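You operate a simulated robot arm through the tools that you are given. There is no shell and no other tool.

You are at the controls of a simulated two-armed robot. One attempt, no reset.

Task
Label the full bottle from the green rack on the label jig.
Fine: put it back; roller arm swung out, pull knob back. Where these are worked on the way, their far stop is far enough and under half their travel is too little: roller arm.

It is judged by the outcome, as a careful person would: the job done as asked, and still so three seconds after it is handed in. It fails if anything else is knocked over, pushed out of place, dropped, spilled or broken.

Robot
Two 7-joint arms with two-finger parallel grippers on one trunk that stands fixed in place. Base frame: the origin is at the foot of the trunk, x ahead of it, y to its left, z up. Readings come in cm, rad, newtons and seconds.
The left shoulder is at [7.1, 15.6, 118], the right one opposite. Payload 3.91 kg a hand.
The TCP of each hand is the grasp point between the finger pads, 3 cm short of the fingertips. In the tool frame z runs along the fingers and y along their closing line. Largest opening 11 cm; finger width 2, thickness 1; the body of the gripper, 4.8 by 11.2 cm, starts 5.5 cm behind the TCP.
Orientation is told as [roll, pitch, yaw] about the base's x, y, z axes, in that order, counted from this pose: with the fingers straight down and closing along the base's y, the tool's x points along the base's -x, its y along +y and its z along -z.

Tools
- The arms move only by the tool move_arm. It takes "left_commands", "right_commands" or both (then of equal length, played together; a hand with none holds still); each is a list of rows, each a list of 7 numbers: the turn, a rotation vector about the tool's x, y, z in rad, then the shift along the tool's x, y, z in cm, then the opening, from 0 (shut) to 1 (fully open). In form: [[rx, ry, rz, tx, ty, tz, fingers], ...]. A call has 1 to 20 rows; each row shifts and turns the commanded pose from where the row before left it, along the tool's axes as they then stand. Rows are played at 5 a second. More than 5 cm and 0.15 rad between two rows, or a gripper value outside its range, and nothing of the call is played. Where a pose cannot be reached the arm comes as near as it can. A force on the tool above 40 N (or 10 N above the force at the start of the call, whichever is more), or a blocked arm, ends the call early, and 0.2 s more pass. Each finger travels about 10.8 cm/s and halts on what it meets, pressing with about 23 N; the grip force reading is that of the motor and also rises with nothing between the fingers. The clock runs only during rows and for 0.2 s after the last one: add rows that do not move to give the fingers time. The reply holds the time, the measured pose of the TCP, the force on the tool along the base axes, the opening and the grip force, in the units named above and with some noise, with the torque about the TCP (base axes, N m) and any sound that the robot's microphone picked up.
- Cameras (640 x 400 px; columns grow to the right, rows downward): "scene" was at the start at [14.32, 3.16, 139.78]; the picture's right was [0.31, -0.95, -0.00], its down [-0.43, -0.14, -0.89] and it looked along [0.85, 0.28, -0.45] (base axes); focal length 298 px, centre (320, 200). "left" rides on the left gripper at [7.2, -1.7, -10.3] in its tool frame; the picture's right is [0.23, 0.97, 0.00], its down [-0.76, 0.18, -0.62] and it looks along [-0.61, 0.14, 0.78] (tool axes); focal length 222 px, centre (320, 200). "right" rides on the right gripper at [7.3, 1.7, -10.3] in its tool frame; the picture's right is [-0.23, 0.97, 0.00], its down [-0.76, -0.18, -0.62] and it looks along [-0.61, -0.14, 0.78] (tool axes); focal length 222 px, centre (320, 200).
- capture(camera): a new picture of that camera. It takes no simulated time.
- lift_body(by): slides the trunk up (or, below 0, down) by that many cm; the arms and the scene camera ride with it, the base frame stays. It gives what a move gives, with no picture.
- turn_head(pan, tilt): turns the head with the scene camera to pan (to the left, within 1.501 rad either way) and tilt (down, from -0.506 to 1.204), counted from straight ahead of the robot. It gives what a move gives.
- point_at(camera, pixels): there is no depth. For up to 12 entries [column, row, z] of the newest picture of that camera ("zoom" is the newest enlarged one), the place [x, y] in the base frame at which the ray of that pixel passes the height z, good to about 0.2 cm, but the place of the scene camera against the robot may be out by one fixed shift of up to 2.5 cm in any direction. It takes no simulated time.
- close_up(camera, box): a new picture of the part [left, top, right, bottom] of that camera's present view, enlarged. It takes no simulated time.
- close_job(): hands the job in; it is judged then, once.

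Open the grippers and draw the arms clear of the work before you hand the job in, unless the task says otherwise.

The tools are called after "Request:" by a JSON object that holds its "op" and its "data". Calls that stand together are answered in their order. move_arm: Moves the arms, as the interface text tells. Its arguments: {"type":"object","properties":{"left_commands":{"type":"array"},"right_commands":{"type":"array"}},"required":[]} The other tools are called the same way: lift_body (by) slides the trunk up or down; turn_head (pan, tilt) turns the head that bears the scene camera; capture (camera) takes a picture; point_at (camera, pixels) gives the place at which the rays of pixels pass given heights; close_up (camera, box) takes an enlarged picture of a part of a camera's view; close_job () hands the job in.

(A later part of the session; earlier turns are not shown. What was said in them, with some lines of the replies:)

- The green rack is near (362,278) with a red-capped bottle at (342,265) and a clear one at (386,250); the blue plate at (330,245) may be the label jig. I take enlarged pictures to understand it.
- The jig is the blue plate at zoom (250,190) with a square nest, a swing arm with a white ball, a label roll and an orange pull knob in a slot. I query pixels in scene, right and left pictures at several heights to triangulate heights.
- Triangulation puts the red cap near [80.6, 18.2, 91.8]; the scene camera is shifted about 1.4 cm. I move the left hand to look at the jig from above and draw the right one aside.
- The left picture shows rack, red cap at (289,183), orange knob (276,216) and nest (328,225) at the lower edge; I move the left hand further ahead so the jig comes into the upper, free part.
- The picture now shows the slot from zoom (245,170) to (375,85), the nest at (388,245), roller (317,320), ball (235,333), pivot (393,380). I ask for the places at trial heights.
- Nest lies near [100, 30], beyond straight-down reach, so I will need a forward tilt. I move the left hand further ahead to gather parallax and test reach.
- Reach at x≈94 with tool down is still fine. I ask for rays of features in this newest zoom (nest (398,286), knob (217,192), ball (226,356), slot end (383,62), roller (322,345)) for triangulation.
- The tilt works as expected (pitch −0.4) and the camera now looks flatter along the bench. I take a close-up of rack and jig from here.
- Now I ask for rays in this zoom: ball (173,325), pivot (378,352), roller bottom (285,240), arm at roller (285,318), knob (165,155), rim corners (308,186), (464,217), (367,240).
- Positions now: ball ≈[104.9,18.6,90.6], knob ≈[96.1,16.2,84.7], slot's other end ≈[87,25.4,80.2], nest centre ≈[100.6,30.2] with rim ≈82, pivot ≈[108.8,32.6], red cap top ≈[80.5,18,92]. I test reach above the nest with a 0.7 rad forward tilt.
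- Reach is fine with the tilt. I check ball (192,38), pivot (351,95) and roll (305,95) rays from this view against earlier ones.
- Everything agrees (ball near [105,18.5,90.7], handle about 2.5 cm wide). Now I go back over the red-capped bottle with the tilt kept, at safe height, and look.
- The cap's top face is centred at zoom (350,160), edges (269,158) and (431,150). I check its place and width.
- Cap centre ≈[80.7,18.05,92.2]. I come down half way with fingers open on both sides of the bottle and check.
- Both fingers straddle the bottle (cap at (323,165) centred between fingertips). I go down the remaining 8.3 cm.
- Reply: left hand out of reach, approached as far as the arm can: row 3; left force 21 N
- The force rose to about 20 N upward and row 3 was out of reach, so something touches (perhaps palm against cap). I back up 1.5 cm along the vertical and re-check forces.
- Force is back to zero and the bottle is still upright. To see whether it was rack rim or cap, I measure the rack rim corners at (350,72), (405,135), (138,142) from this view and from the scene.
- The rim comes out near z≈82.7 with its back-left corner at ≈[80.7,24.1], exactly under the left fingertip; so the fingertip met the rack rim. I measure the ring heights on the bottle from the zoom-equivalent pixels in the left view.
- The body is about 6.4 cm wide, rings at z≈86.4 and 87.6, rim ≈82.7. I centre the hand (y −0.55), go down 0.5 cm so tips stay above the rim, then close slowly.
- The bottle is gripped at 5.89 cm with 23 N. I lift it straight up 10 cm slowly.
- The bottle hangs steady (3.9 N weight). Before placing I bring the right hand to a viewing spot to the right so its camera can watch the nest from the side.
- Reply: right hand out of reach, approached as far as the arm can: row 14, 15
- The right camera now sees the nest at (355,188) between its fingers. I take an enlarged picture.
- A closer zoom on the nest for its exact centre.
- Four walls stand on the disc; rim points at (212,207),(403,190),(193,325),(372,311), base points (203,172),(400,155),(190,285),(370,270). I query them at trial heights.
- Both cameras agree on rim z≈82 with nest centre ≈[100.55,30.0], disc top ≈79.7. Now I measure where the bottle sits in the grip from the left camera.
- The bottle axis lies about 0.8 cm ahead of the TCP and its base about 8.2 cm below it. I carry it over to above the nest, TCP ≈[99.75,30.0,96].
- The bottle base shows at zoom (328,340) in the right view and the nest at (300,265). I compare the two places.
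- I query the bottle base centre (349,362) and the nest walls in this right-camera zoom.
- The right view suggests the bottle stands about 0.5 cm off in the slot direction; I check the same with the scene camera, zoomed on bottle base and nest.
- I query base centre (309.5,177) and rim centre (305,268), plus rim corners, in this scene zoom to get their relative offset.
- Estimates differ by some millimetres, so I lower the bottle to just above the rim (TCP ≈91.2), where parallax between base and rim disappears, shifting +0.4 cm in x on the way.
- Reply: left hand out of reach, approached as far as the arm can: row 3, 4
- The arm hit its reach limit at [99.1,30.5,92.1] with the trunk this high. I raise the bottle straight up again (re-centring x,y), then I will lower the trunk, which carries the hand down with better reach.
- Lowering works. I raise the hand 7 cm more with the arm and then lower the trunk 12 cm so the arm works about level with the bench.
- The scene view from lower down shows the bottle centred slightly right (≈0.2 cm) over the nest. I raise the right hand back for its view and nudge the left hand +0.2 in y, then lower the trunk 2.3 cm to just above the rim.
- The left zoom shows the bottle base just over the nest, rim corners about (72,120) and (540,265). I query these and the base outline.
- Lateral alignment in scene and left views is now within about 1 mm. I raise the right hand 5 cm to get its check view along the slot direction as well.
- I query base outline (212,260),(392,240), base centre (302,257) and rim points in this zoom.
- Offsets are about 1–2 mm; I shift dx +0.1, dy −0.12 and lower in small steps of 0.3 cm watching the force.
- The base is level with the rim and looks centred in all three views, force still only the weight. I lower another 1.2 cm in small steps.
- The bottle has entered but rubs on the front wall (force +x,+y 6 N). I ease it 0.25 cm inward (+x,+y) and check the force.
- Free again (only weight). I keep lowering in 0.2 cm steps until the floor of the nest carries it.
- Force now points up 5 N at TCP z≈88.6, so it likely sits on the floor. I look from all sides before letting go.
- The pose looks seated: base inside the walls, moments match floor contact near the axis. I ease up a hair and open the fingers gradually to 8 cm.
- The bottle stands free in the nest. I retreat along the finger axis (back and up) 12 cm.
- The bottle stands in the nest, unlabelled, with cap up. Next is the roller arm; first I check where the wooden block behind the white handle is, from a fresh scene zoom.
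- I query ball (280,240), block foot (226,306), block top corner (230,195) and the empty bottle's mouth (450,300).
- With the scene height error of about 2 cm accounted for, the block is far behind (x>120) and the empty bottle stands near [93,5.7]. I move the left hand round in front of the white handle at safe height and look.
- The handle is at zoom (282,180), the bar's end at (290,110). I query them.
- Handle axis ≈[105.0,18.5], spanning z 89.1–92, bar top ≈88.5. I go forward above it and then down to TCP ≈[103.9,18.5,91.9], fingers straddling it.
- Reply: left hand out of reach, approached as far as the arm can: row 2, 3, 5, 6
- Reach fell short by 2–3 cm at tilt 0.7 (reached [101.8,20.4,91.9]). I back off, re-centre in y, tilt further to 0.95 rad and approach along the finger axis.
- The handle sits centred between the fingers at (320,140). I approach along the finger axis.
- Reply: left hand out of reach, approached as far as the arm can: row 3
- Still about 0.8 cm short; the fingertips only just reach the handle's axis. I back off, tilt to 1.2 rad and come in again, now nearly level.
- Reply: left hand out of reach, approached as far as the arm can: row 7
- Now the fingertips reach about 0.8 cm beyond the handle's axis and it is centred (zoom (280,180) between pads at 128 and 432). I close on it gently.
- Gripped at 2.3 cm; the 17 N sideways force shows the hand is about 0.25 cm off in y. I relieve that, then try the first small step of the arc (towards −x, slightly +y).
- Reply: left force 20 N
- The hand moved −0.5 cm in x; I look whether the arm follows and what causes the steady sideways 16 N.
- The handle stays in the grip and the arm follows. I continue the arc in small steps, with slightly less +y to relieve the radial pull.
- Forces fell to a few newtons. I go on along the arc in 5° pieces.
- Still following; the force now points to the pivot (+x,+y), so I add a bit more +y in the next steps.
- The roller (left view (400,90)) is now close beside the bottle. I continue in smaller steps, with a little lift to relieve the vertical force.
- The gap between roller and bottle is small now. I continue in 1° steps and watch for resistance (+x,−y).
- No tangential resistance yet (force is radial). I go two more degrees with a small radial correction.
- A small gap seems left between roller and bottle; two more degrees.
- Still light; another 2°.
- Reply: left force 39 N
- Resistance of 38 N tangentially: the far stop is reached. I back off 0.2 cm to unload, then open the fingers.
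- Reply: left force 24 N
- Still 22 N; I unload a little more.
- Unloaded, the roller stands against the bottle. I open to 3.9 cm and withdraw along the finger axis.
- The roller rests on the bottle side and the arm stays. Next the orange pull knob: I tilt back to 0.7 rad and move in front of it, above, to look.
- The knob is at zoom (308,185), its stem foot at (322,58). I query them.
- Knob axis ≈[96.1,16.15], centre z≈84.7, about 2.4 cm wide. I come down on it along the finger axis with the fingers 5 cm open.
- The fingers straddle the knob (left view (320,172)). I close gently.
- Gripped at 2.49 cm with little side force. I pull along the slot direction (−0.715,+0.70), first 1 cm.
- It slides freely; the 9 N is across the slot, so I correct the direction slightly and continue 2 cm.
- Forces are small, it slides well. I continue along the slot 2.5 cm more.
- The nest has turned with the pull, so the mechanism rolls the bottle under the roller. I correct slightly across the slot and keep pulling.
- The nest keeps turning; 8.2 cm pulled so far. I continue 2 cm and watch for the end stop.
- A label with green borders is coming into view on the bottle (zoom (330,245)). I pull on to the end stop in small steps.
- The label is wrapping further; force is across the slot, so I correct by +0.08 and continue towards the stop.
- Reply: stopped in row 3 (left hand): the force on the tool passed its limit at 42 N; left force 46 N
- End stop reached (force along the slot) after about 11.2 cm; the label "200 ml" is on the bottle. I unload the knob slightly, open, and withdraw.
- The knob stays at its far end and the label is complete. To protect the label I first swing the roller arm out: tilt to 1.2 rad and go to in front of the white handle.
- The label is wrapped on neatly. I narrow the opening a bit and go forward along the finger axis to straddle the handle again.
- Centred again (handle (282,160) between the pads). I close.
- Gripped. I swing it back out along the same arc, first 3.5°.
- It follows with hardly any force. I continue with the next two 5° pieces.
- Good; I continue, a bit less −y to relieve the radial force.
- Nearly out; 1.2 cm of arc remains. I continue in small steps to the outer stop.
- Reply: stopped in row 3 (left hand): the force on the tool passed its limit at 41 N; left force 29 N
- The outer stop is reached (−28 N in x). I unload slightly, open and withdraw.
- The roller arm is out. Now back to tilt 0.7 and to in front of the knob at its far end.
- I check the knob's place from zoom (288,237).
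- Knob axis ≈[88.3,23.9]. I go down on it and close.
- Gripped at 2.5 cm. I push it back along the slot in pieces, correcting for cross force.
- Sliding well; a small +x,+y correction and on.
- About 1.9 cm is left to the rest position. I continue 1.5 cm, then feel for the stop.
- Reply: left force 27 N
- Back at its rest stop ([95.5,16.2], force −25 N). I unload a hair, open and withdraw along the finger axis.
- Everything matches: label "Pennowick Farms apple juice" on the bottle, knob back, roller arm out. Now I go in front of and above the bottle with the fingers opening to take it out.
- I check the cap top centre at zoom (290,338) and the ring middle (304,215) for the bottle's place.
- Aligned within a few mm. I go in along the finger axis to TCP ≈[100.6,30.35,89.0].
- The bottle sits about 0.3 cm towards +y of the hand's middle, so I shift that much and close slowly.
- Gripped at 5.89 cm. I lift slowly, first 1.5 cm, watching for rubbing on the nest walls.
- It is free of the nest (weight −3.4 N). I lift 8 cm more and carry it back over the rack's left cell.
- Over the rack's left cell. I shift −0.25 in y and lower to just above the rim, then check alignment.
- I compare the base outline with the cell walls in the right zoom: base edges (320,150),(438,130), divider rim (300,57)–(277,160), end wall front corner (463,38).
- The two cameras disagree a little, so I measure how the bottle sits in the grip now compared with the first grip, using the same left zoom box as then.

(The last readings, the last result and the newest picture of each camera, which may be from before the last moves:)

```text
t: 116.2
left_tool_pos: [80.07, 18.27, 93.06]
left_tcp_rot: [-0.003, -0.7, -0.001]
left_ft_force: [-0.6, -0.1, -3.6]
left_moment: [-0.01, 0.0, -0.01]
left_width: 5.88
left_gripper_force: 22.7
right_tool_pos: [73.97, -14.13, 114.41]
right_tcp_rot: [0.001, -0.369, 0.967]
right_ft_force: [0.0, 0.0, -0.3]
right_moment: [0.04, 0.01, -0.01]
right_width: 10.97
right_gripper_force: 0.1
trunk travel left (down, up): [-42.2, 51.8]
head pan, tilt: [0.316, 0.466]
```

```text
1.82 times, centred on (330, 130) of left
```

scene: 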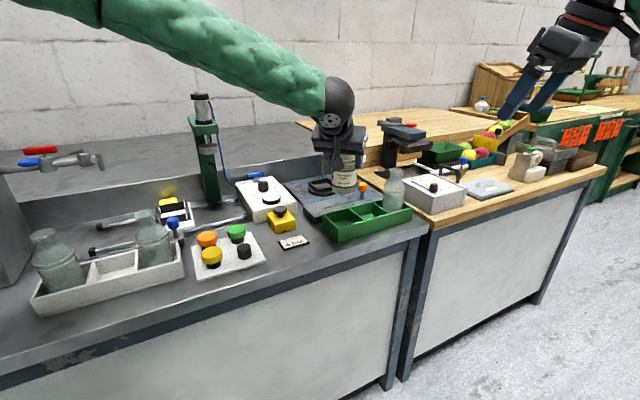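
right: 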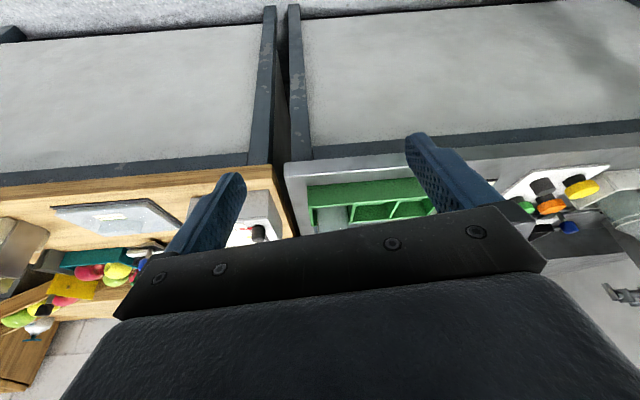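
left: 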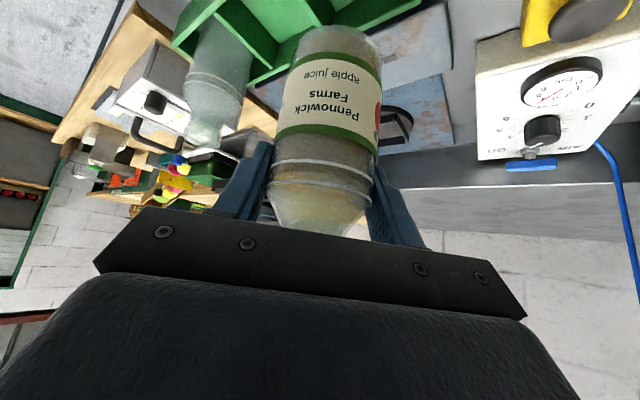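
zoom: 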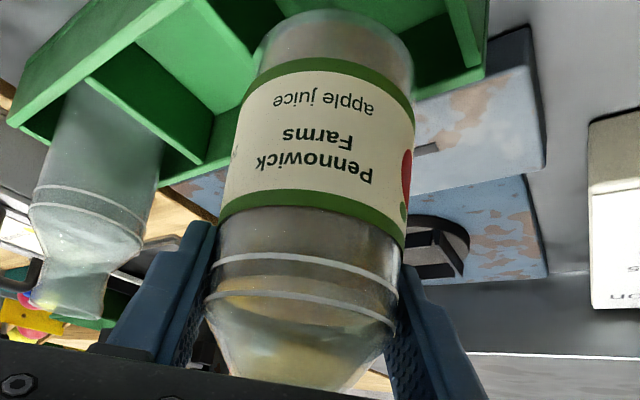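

The bottle sits 0.2 cm nearer and about 0.9 cm lower in the grip than at first, so TCP [80.04,18.25] reproduces its original place; I am at [80.07,18.27]. I lower on in small steps.

Request:
{"op": "move_arm", "data": {"left_commands": [[0, 0, 0, 0.258, 0, 0.306, 0.45], [0, 0, 0, 0.258, 0, 0.306, 0.45], [0, 0, 0, 0.258, 0, 0.306, 0.45], [0, 0, 0, 0.258, 0, 0.306, 0.45], [0, 0, 0, 0.258, 0, 0.306, 0.45], [0, 0, 0, 0.258, 0, 0.306, 0.45], [0, 0, 0, 0, 0, 0, 0.45]]}}

Request:
{"op": "close_up", "data": {"camera": "scene", "box": [300, 150, 420, 250]}}

```text
t: 117.8
left_tool_pos: [79.81, 18.13, 90.87]
left_tcp_rot: [-0.001, -0.701, 0.0]
left_ft_force: [-0.6, 0.0, -4.6]
left_moment: [0.0, 0.03, -0.02]
left_width: 5.88
left_gripper_force: 23.3
right_tool_pos: [73.9, -14.26, 114.48]
right_tcp_rot: [0.002, -0.369, 0.968]
right_ft_force: [0.9, 0.1, 0.5]
right_moment: [-0.02, 0.03, 0.03]
right_width: 11.0
right_gripper_force: 0.2
trunk travel left (down, up): [-42.2, 51.8]
head pan, tilt: [0.316, 0.466]
```

```text
4.00 times, centred on (360, 200) of scene
```

zoom: 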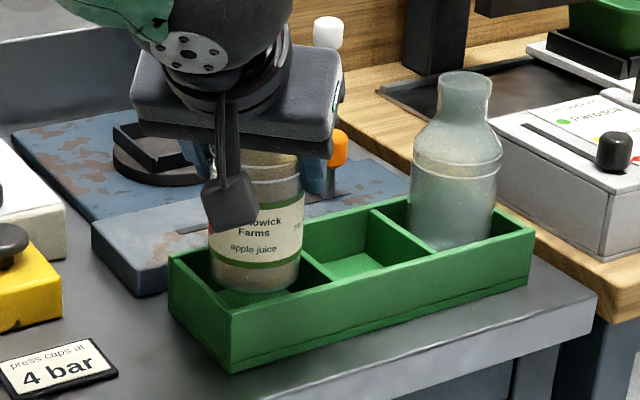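

No rubbing, the bottle is entering its cell. I continue 2.2 cm down.

Request:
{"op": "move_arm", "data": {"left_commands": [[0, 0, 0, 0.258, 0, 0.306, 0.45], [0, 0, 0, 0.258, 0, 0.306, 0.45], [0, 0, 0, 0.258, 0, 0.306, 0.45], [0, 0, 0, 0.258, 0, 0.306, 0.45], [0, 0, 0, 0.193, 0, 0.23, 0.45], [0, 0, 0, 0.193, 0, 0.23, 0.45], [0, 0, 0, 0, 0, 0, 0.45]]}}

```text
t: 119.4
left_tool_pos: [79.8, 18.18, 88.57]
left_tcp_rot: [-0.001, -0.699, -0.004]
left_ft_force: [0.2, 0.9, -3.6]
left_moment: [0.04, 0.04, -0.02]
left_width: 5.88
left_gripper_force: 22.3
right_tool_pos: [74.0, -14.04, 114.45]
right_tcp_rot: [0.001, -0.369, 0.969]
right_ft_force: [0.7, -0.1, 1.0]
right_moment: [0.01, 0.01, -0.01]
right_width: 10.98
right_gripper_force: 0.1
trunk travel left (down, up): [-42.2, 51.8]
head pan, tilt: [0.316, 0.466]
```

Still hanging free at z 88.6. I lower in 0.2 cm steps to find the floor.

Request:
{"op": "move_arm", "data": {"left_commands": [[0, 0, 0, 0.129, 0, 0.153, 0.45], [0, 0, 0, 0.129, 0, 0.153, 0.45], [0, 0, 0, 0.129, 0, 0.153, 0.45], [0, 0, 0, 0.129, 0, 0.153, 0.45], [0, 0, 0, 0, 0, 0, 0.45]]}}

```text
t: 120.6
left_tool_pos: [79.9, 18.13, 87.92]
left_tcp_rot: [0.0, -0.699, -0.003]
left_ft_force: [-0.7, 0.1, -3.6]
left_moment: [0.01, 0.0, -0.01]
left_width: 5.88
left_gripper_force: 22.8
right_tool_pos: [74.0, -14.13, 114.51]
right_tcp_rot: [0.001, -0.368, 0.971]
right_ft_force: [-0.3, -0.2, -0.7]
right_moment: [-0.01, 0.01, 0.0]
right_width: 11.01
right_gripper_force: 0.0
trunk travel left (down, up): [-42.2, 51.8]
head pan, tilt: [0.316, 0.466]
```

Request:
{"op": "move_arm", "data": {"left_commands": [[0, 0, 0, 0.097, 0, 0.115, 0.45], [0, 0, 0, 0.097, 0, 0.115, 0.45], [0, 0, 0, 0.097, 0, 0.115, 0.45], [0, 0, 0, 0, 0, 0, 0.45]]}}

```text
t: 121.6
left_tool_pos: [79.99, 18.14, 87.51]
left_tcp_rot: [-0.002, -0.705, -0.002]
left_ft_force: [5.6, 3.0, 16.1]
left_moment: [-0.01, -0.23, 0.09]
left_width: 5.88
left_gripper_force: 23.2
right_tool_pos: [73.81, -14.16, 114.48]
right_tcp_rot: [-0.001, -0.366, 0.968]
right_ft_force: [0.2, -0.5, 1.1]
right_moment: [0.03, 0.02, -0.02]
right_width: 10.98
right_gripper_force: 0.0
trunk travel left (down, up): [-42.2, 51.8]
head pan, tilt: [0.316, 0.466]
```

Floor reached (force +16 N at z 87.5). I ease up 0.2 cm and look before releasing.

Request:
{"op": "move_arm", "data": {"left_commands": [[0, 0, 0, -0.129, 0, -0.153, 0.45], [0, 0, 0, 0, 0, 0, 0.45]]}}

Request:
{"op": "close_up", "data": {"camera": "scene", "box": [300, 150, 420, 250]}}

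Request:
{"op": "close_up", "data": {"camera": "left", "box": [220, 20, 440, 240]}}

Request:
{"op": "close_up", "data": {"camera": "right", "box": [310, 110, 450, 200]}}

```text
t: 122.2
left_tool_pos: [79.76, 18.09, 87.5]
left_tcp_rot: [-0.001, -0.703, -0.002]
left_ft_force: [2.6, -1.0, 7.1]
left_moment: [-0.2, -0.09, 0.08]
left_width: 5.87
left_gripper_force: 23.5
right_tool_pos: [73.9, -14.17, 114.51]
right_tcp_rot: [-0.001, -0.37, 0.969]
right_ft_force: [-0.1, 0.1, 0.4]
right_moment: [0.02, 0.03, 0.01]
right_width: 11.0
right_gripper_force: 0.0
trunk travel left (down, up): [-42.2, 51.8]
head pan, tilt: [0.316, 0.466]
```

```text
4.00 times, centred on (360, 200) of scene
```

zoom: 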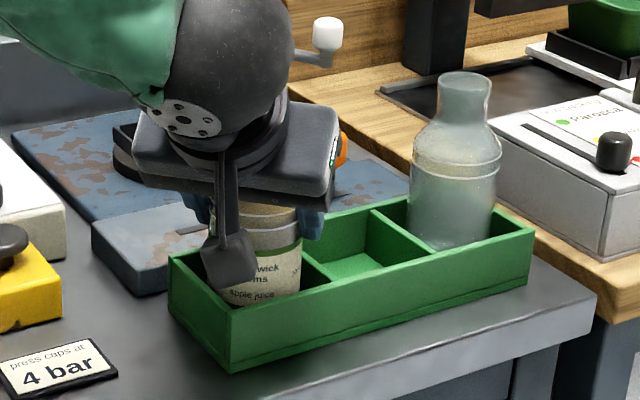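

```text
1.82 times, centred on (330, 130) of left
```

zoom: 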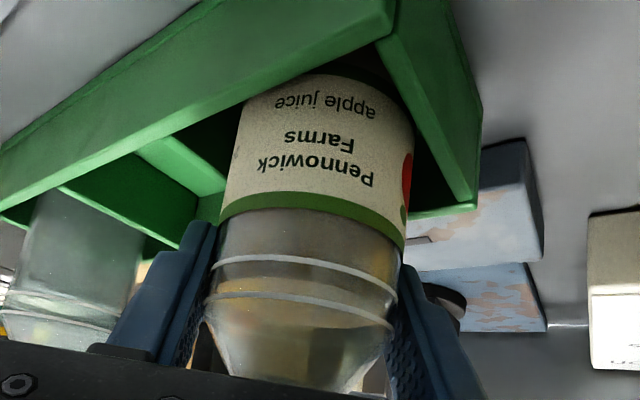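

```text
4.44 times, centred on (380, 155) of right
```

zoom: 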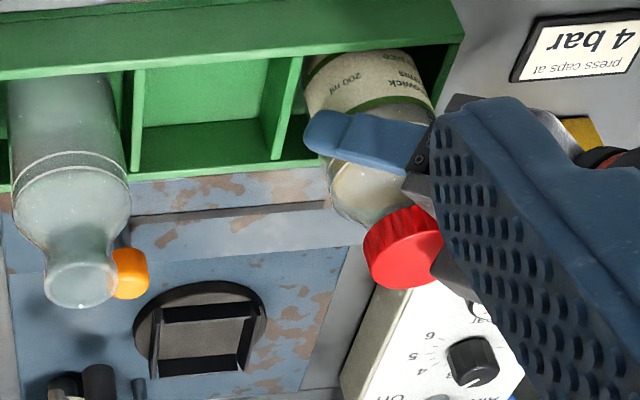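

The bottle stands in its cell with the label on. I ease up a little more and open gradually to 8 cm.

Request:
{"op": "move_arm", "data": {"left_commands": [[0, 0, 0, -0.07, 0, -0.08, 0.45], [0, 0, 0, 0, 0, 0, 0.5], [0, 0, 0, 0, 0, 0, 0.55], [0, 0, 0, 0, 0, 0, 0.58], [0, 0, 0, 0, 0, 0, 0.64], [0, 0, 0, 0, 0, 0, 0.72], [0, 0, 0, 0, 0, 0, 0.8], [0, 0, 0, 0, 0, 0, 0.8]]}}

Request:
{"op": "close_up", "data": {"camera": "left", "box": [220, 20, 440, 240]}}

```text
t: 124.0
left_tool_pos: [79.82, 18.19, 87.7]
left_tcp_rot: [-0.001, -0.7, -0.001]
left_ft_force: [-0.7, 0.6, 0.0]
left_moment: [-0.01, 0.01, 0.01]
left_width: 8.81
left_gripper_force: 0.0
right_tool_pos: [73.8, -14.24, 114.42]
right_tcp_rot: [0.002, -0.368, 0.968]
right_ft_force: [0.0, -0.4, -0.8]
right_moment: [0.01, 0.01, -0.03]
right_width: 11.0
right_gripper_force: 0.1
trunk travel left (down, up): [-42.2, 51.8]
head pan, tilt: [0.316, 0.466]
```

```text
1.82 times, centred on (330, 130) of left
```

zoom: 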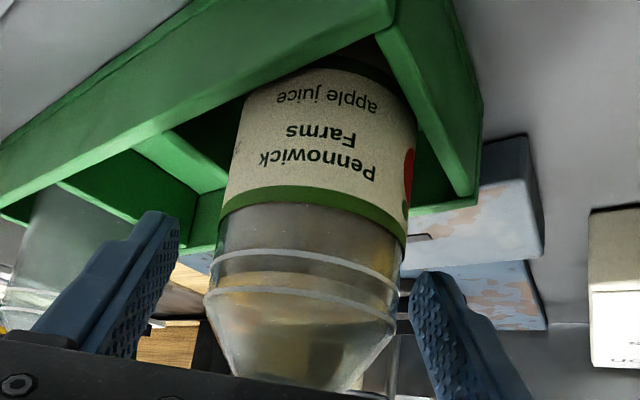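

Released without force. I withdraw along the finger axis 14 cm and look.

Request:
{"op": "move_arm", "data": {"left_commands": [[0, 0, 0, 0, 0, -1, 0.8], [0, 0, 0, 0, 0, -2, 0.8], [0, 0, 0, 0, 0, -3, 0.8], [0, 0, 0, 0, 0, -3, 0.8], [0, 0, 0, 0, 0, -3, 0.8], [0, 0, 0, 0, 0, -3, 0.8], [0, 0, 0, 0, 0, 0, 0.8]]}}

Request:
{"op": "close_up", "data": {"camera": "scene", "box": [270, 130, 430, 250]}}

Request:
{"op": "capture", "data": {"camera": "left"}}

Request:
{"op": "capture", "data": {"camera": "scene"}}

```text
t: 125.6
left_tool_pos: [70.14, 18.18, 99.12]
left_tcp_rot: [-0.002, -0.698, -0.003]
left_ft_force: [0.6, 0.5, 0.5]
left_moment: [0.01, 0.0, 0.03]
left_width: 8.8
left_gripper_force: 0.1
right_tool_pos: [74.06, -14.11, 114.32]
right_tcp_rot: [0.002, -0.368, 0.967]
right_ft_force: [1.2, 0.8, -0.6]
right_moment: [-0.01, 0.02, 0.02]
right_width: 11.0
right_gripper_force: 0.0
trunk travel left (down, up): [-42.2, 51.8]
head pan, tilt: [0.316, 0.466]
```

```text
3.33 times, centred on (350, 190) of scene
```

zoom: 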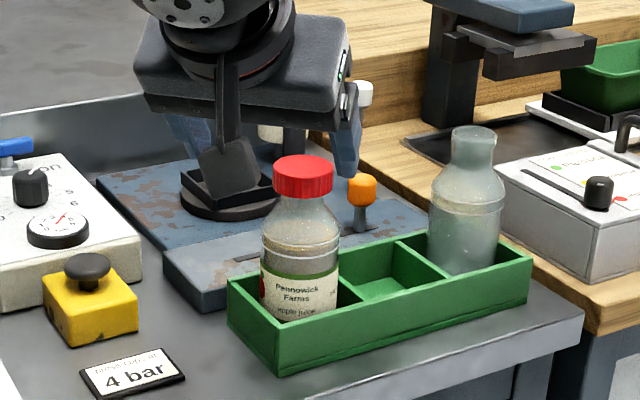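

```text
taken
```

left: 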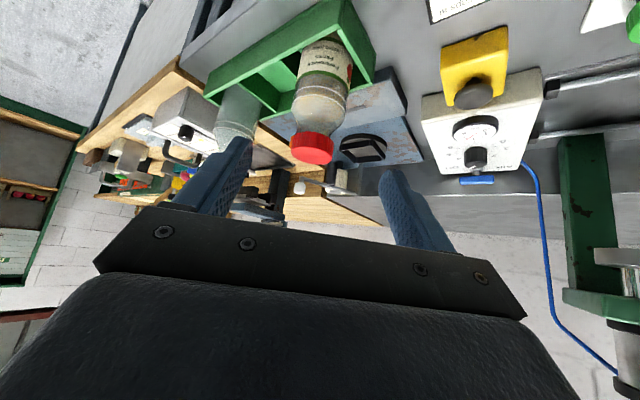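

```text
taken
```

scene: 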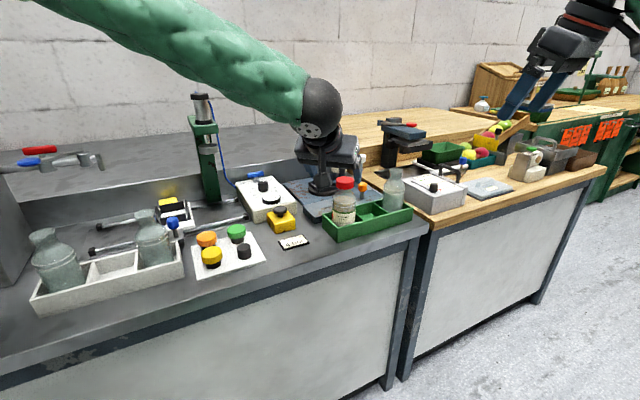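

The labelled bottle stands in the rack. I draw the left arm well back and up, then make a final check of roller arm and knob.

Request:
{"op": "move_arm", "data": {"left_commands": [[0, 0, 0, 0.55, 1, -3.08, 1], [0, 0, 0, 0.55, 2, -3.08, 1], [0, 0, 0, 0.55, 2, -3.08, 1], [0, 0, 0, 0.55, 2, -3.08, 1], [0, 0, 0, 0.55, 2, -3.08, 1], [0, 0, 0, 0, 0, 0, 1]]}}

Request:
{"op": "close_up", "data": {"camera": "scene", "box": [270, 130, 430, 250]}}

Request:
{"op": "close_up", "data": {"camera": "right", "box": [300, 110, 460, 225]}}

Request:
{"op": "capture", "data": {"camera": "scene"}}

```text
t: 127.0
left_tool_pos: [58.34, 27.07, 109.16]
left_tcp_rot: [-0.002, -0.697, -0.003]
left_ft_force: [1.0, -0.9, 0.4]
left_moment: [0.0, 0.0, 0.0]
left_width: 10.99
left_gripper_force: 0.0
right_tool_pos: [74.11, -14.22, 114.26]
right_tcp_rot: [0.002, -0.368, 0.966]
right_ft_force: [0.3, 0.2, 0.7]
right_moment: [0.0, 0.02, 0.01]
right_width: 11.0
right_gripper_force: 0.0
trunk travel left (down, up): [-42.2, 51.8]
head pan, tilt: [0.316, 0.466]
```

```text
3.33 times, centred on (350, 190) of scene
```

zoom: 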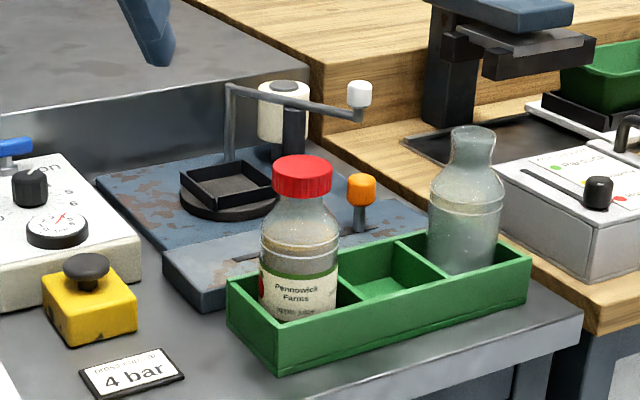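

```text
3.48 times, centred on (380, 168) of right
```

zoom: 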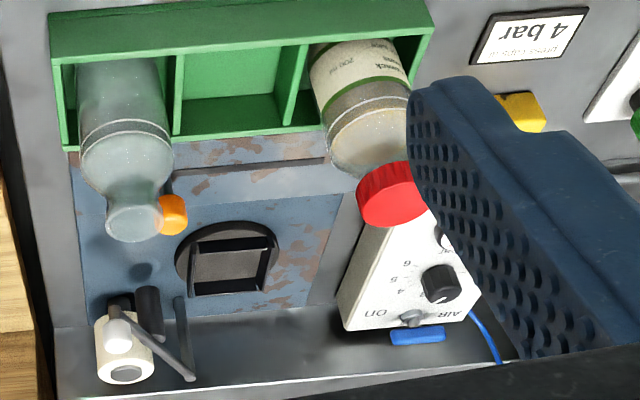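

```text
taken
```

scene: 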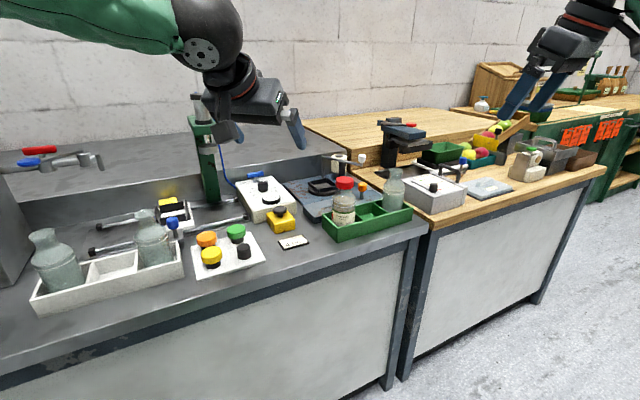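

Final view: labelled bottle in the rack's left cell, roller arm swung out, orange knob at its rest, empty bottle untouched. I also draw the right arm back a bit before handing in.

Request:
{"op": "move_arm", "data": {"right_commands": [[0, 0, 0, 2.5, 0, -1, 1], [0, 0, 0, 2.5, 0, -1, 1], [0, 0, 0, 2.5, 0, -1, 1], [0, 0, 0, 2.5, 0, -1, 1], [0, 0, 0, 0, 0, 0, 1]]}}

Request:
{"op": "close_up", "data": {"camera": "scene", "box": [290, 140, 430, 250]}}

```text
t: 128.2
left_tool_pos: [58.33, 27.14, 109.12]
left_tcp_rot: [-0.004, -0.699, -0.003]
left_ft_force: [0.2, 0.0, 0.5]
left_moment: [0.01, -0.01, 0.0]
left_width: 11.01
left_gripper_force: 0.1
right_tool_pos: [67.8, -22.91, 114.35]
right_tcp_rot: [0.0, -0.369, 0.967]
right_ft_force: [0.7, -0.1, 0.3]
right_moment: [0.01, 0.03, 0.0]
right_width: 11.02
right_gripper_force: 0.0
trunk travel left (down, up): [-42.2, 51.8]
head pan, tilt: [0.316, 0.466]
```

```text
3.64 times, centred on (360, 195) of scene
```

zoom: 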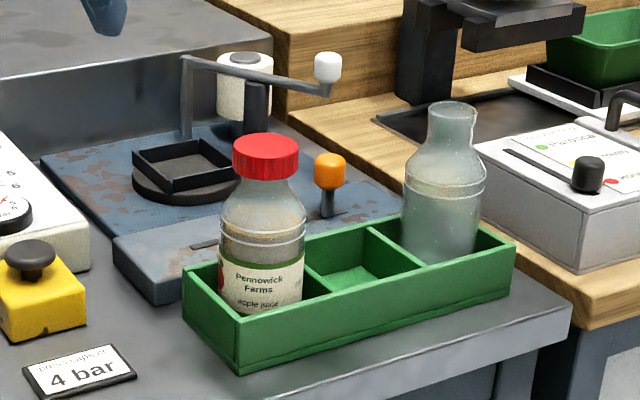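

All is in place and the arms are clear with open grippers; I hand the job in.

Request:
{"op": "close_job", "data": {}}

```text
The job is handed in.
```

The full bottle from the green rack is labelled ("Pennowick Farms apple juice, 200 ml") and is standing back in its own cell. I've handed the job in.

- **Roller arm:** I swung it in to its far stop against the bottle, then swung it back out to its outer stop before handing in.
- **Pull knob:** I pulled it to its end stop, which turned the bottle and wrapped the label on. It is now pushed back to its rest stop.
- **Rest of the bench:** nothing was knocked over or spilled, and the empty bottle was not touched. While lining up the first grasp, a fingertip pressed the rack rim with about 20 N; I backed off, and the rack showed no sign of moving.
- **Robot:** both grippers are open and the arms are drawn clear of the work. I left the trunk about 20 cm lower than at the start, which the left arm needed to reach the jig.
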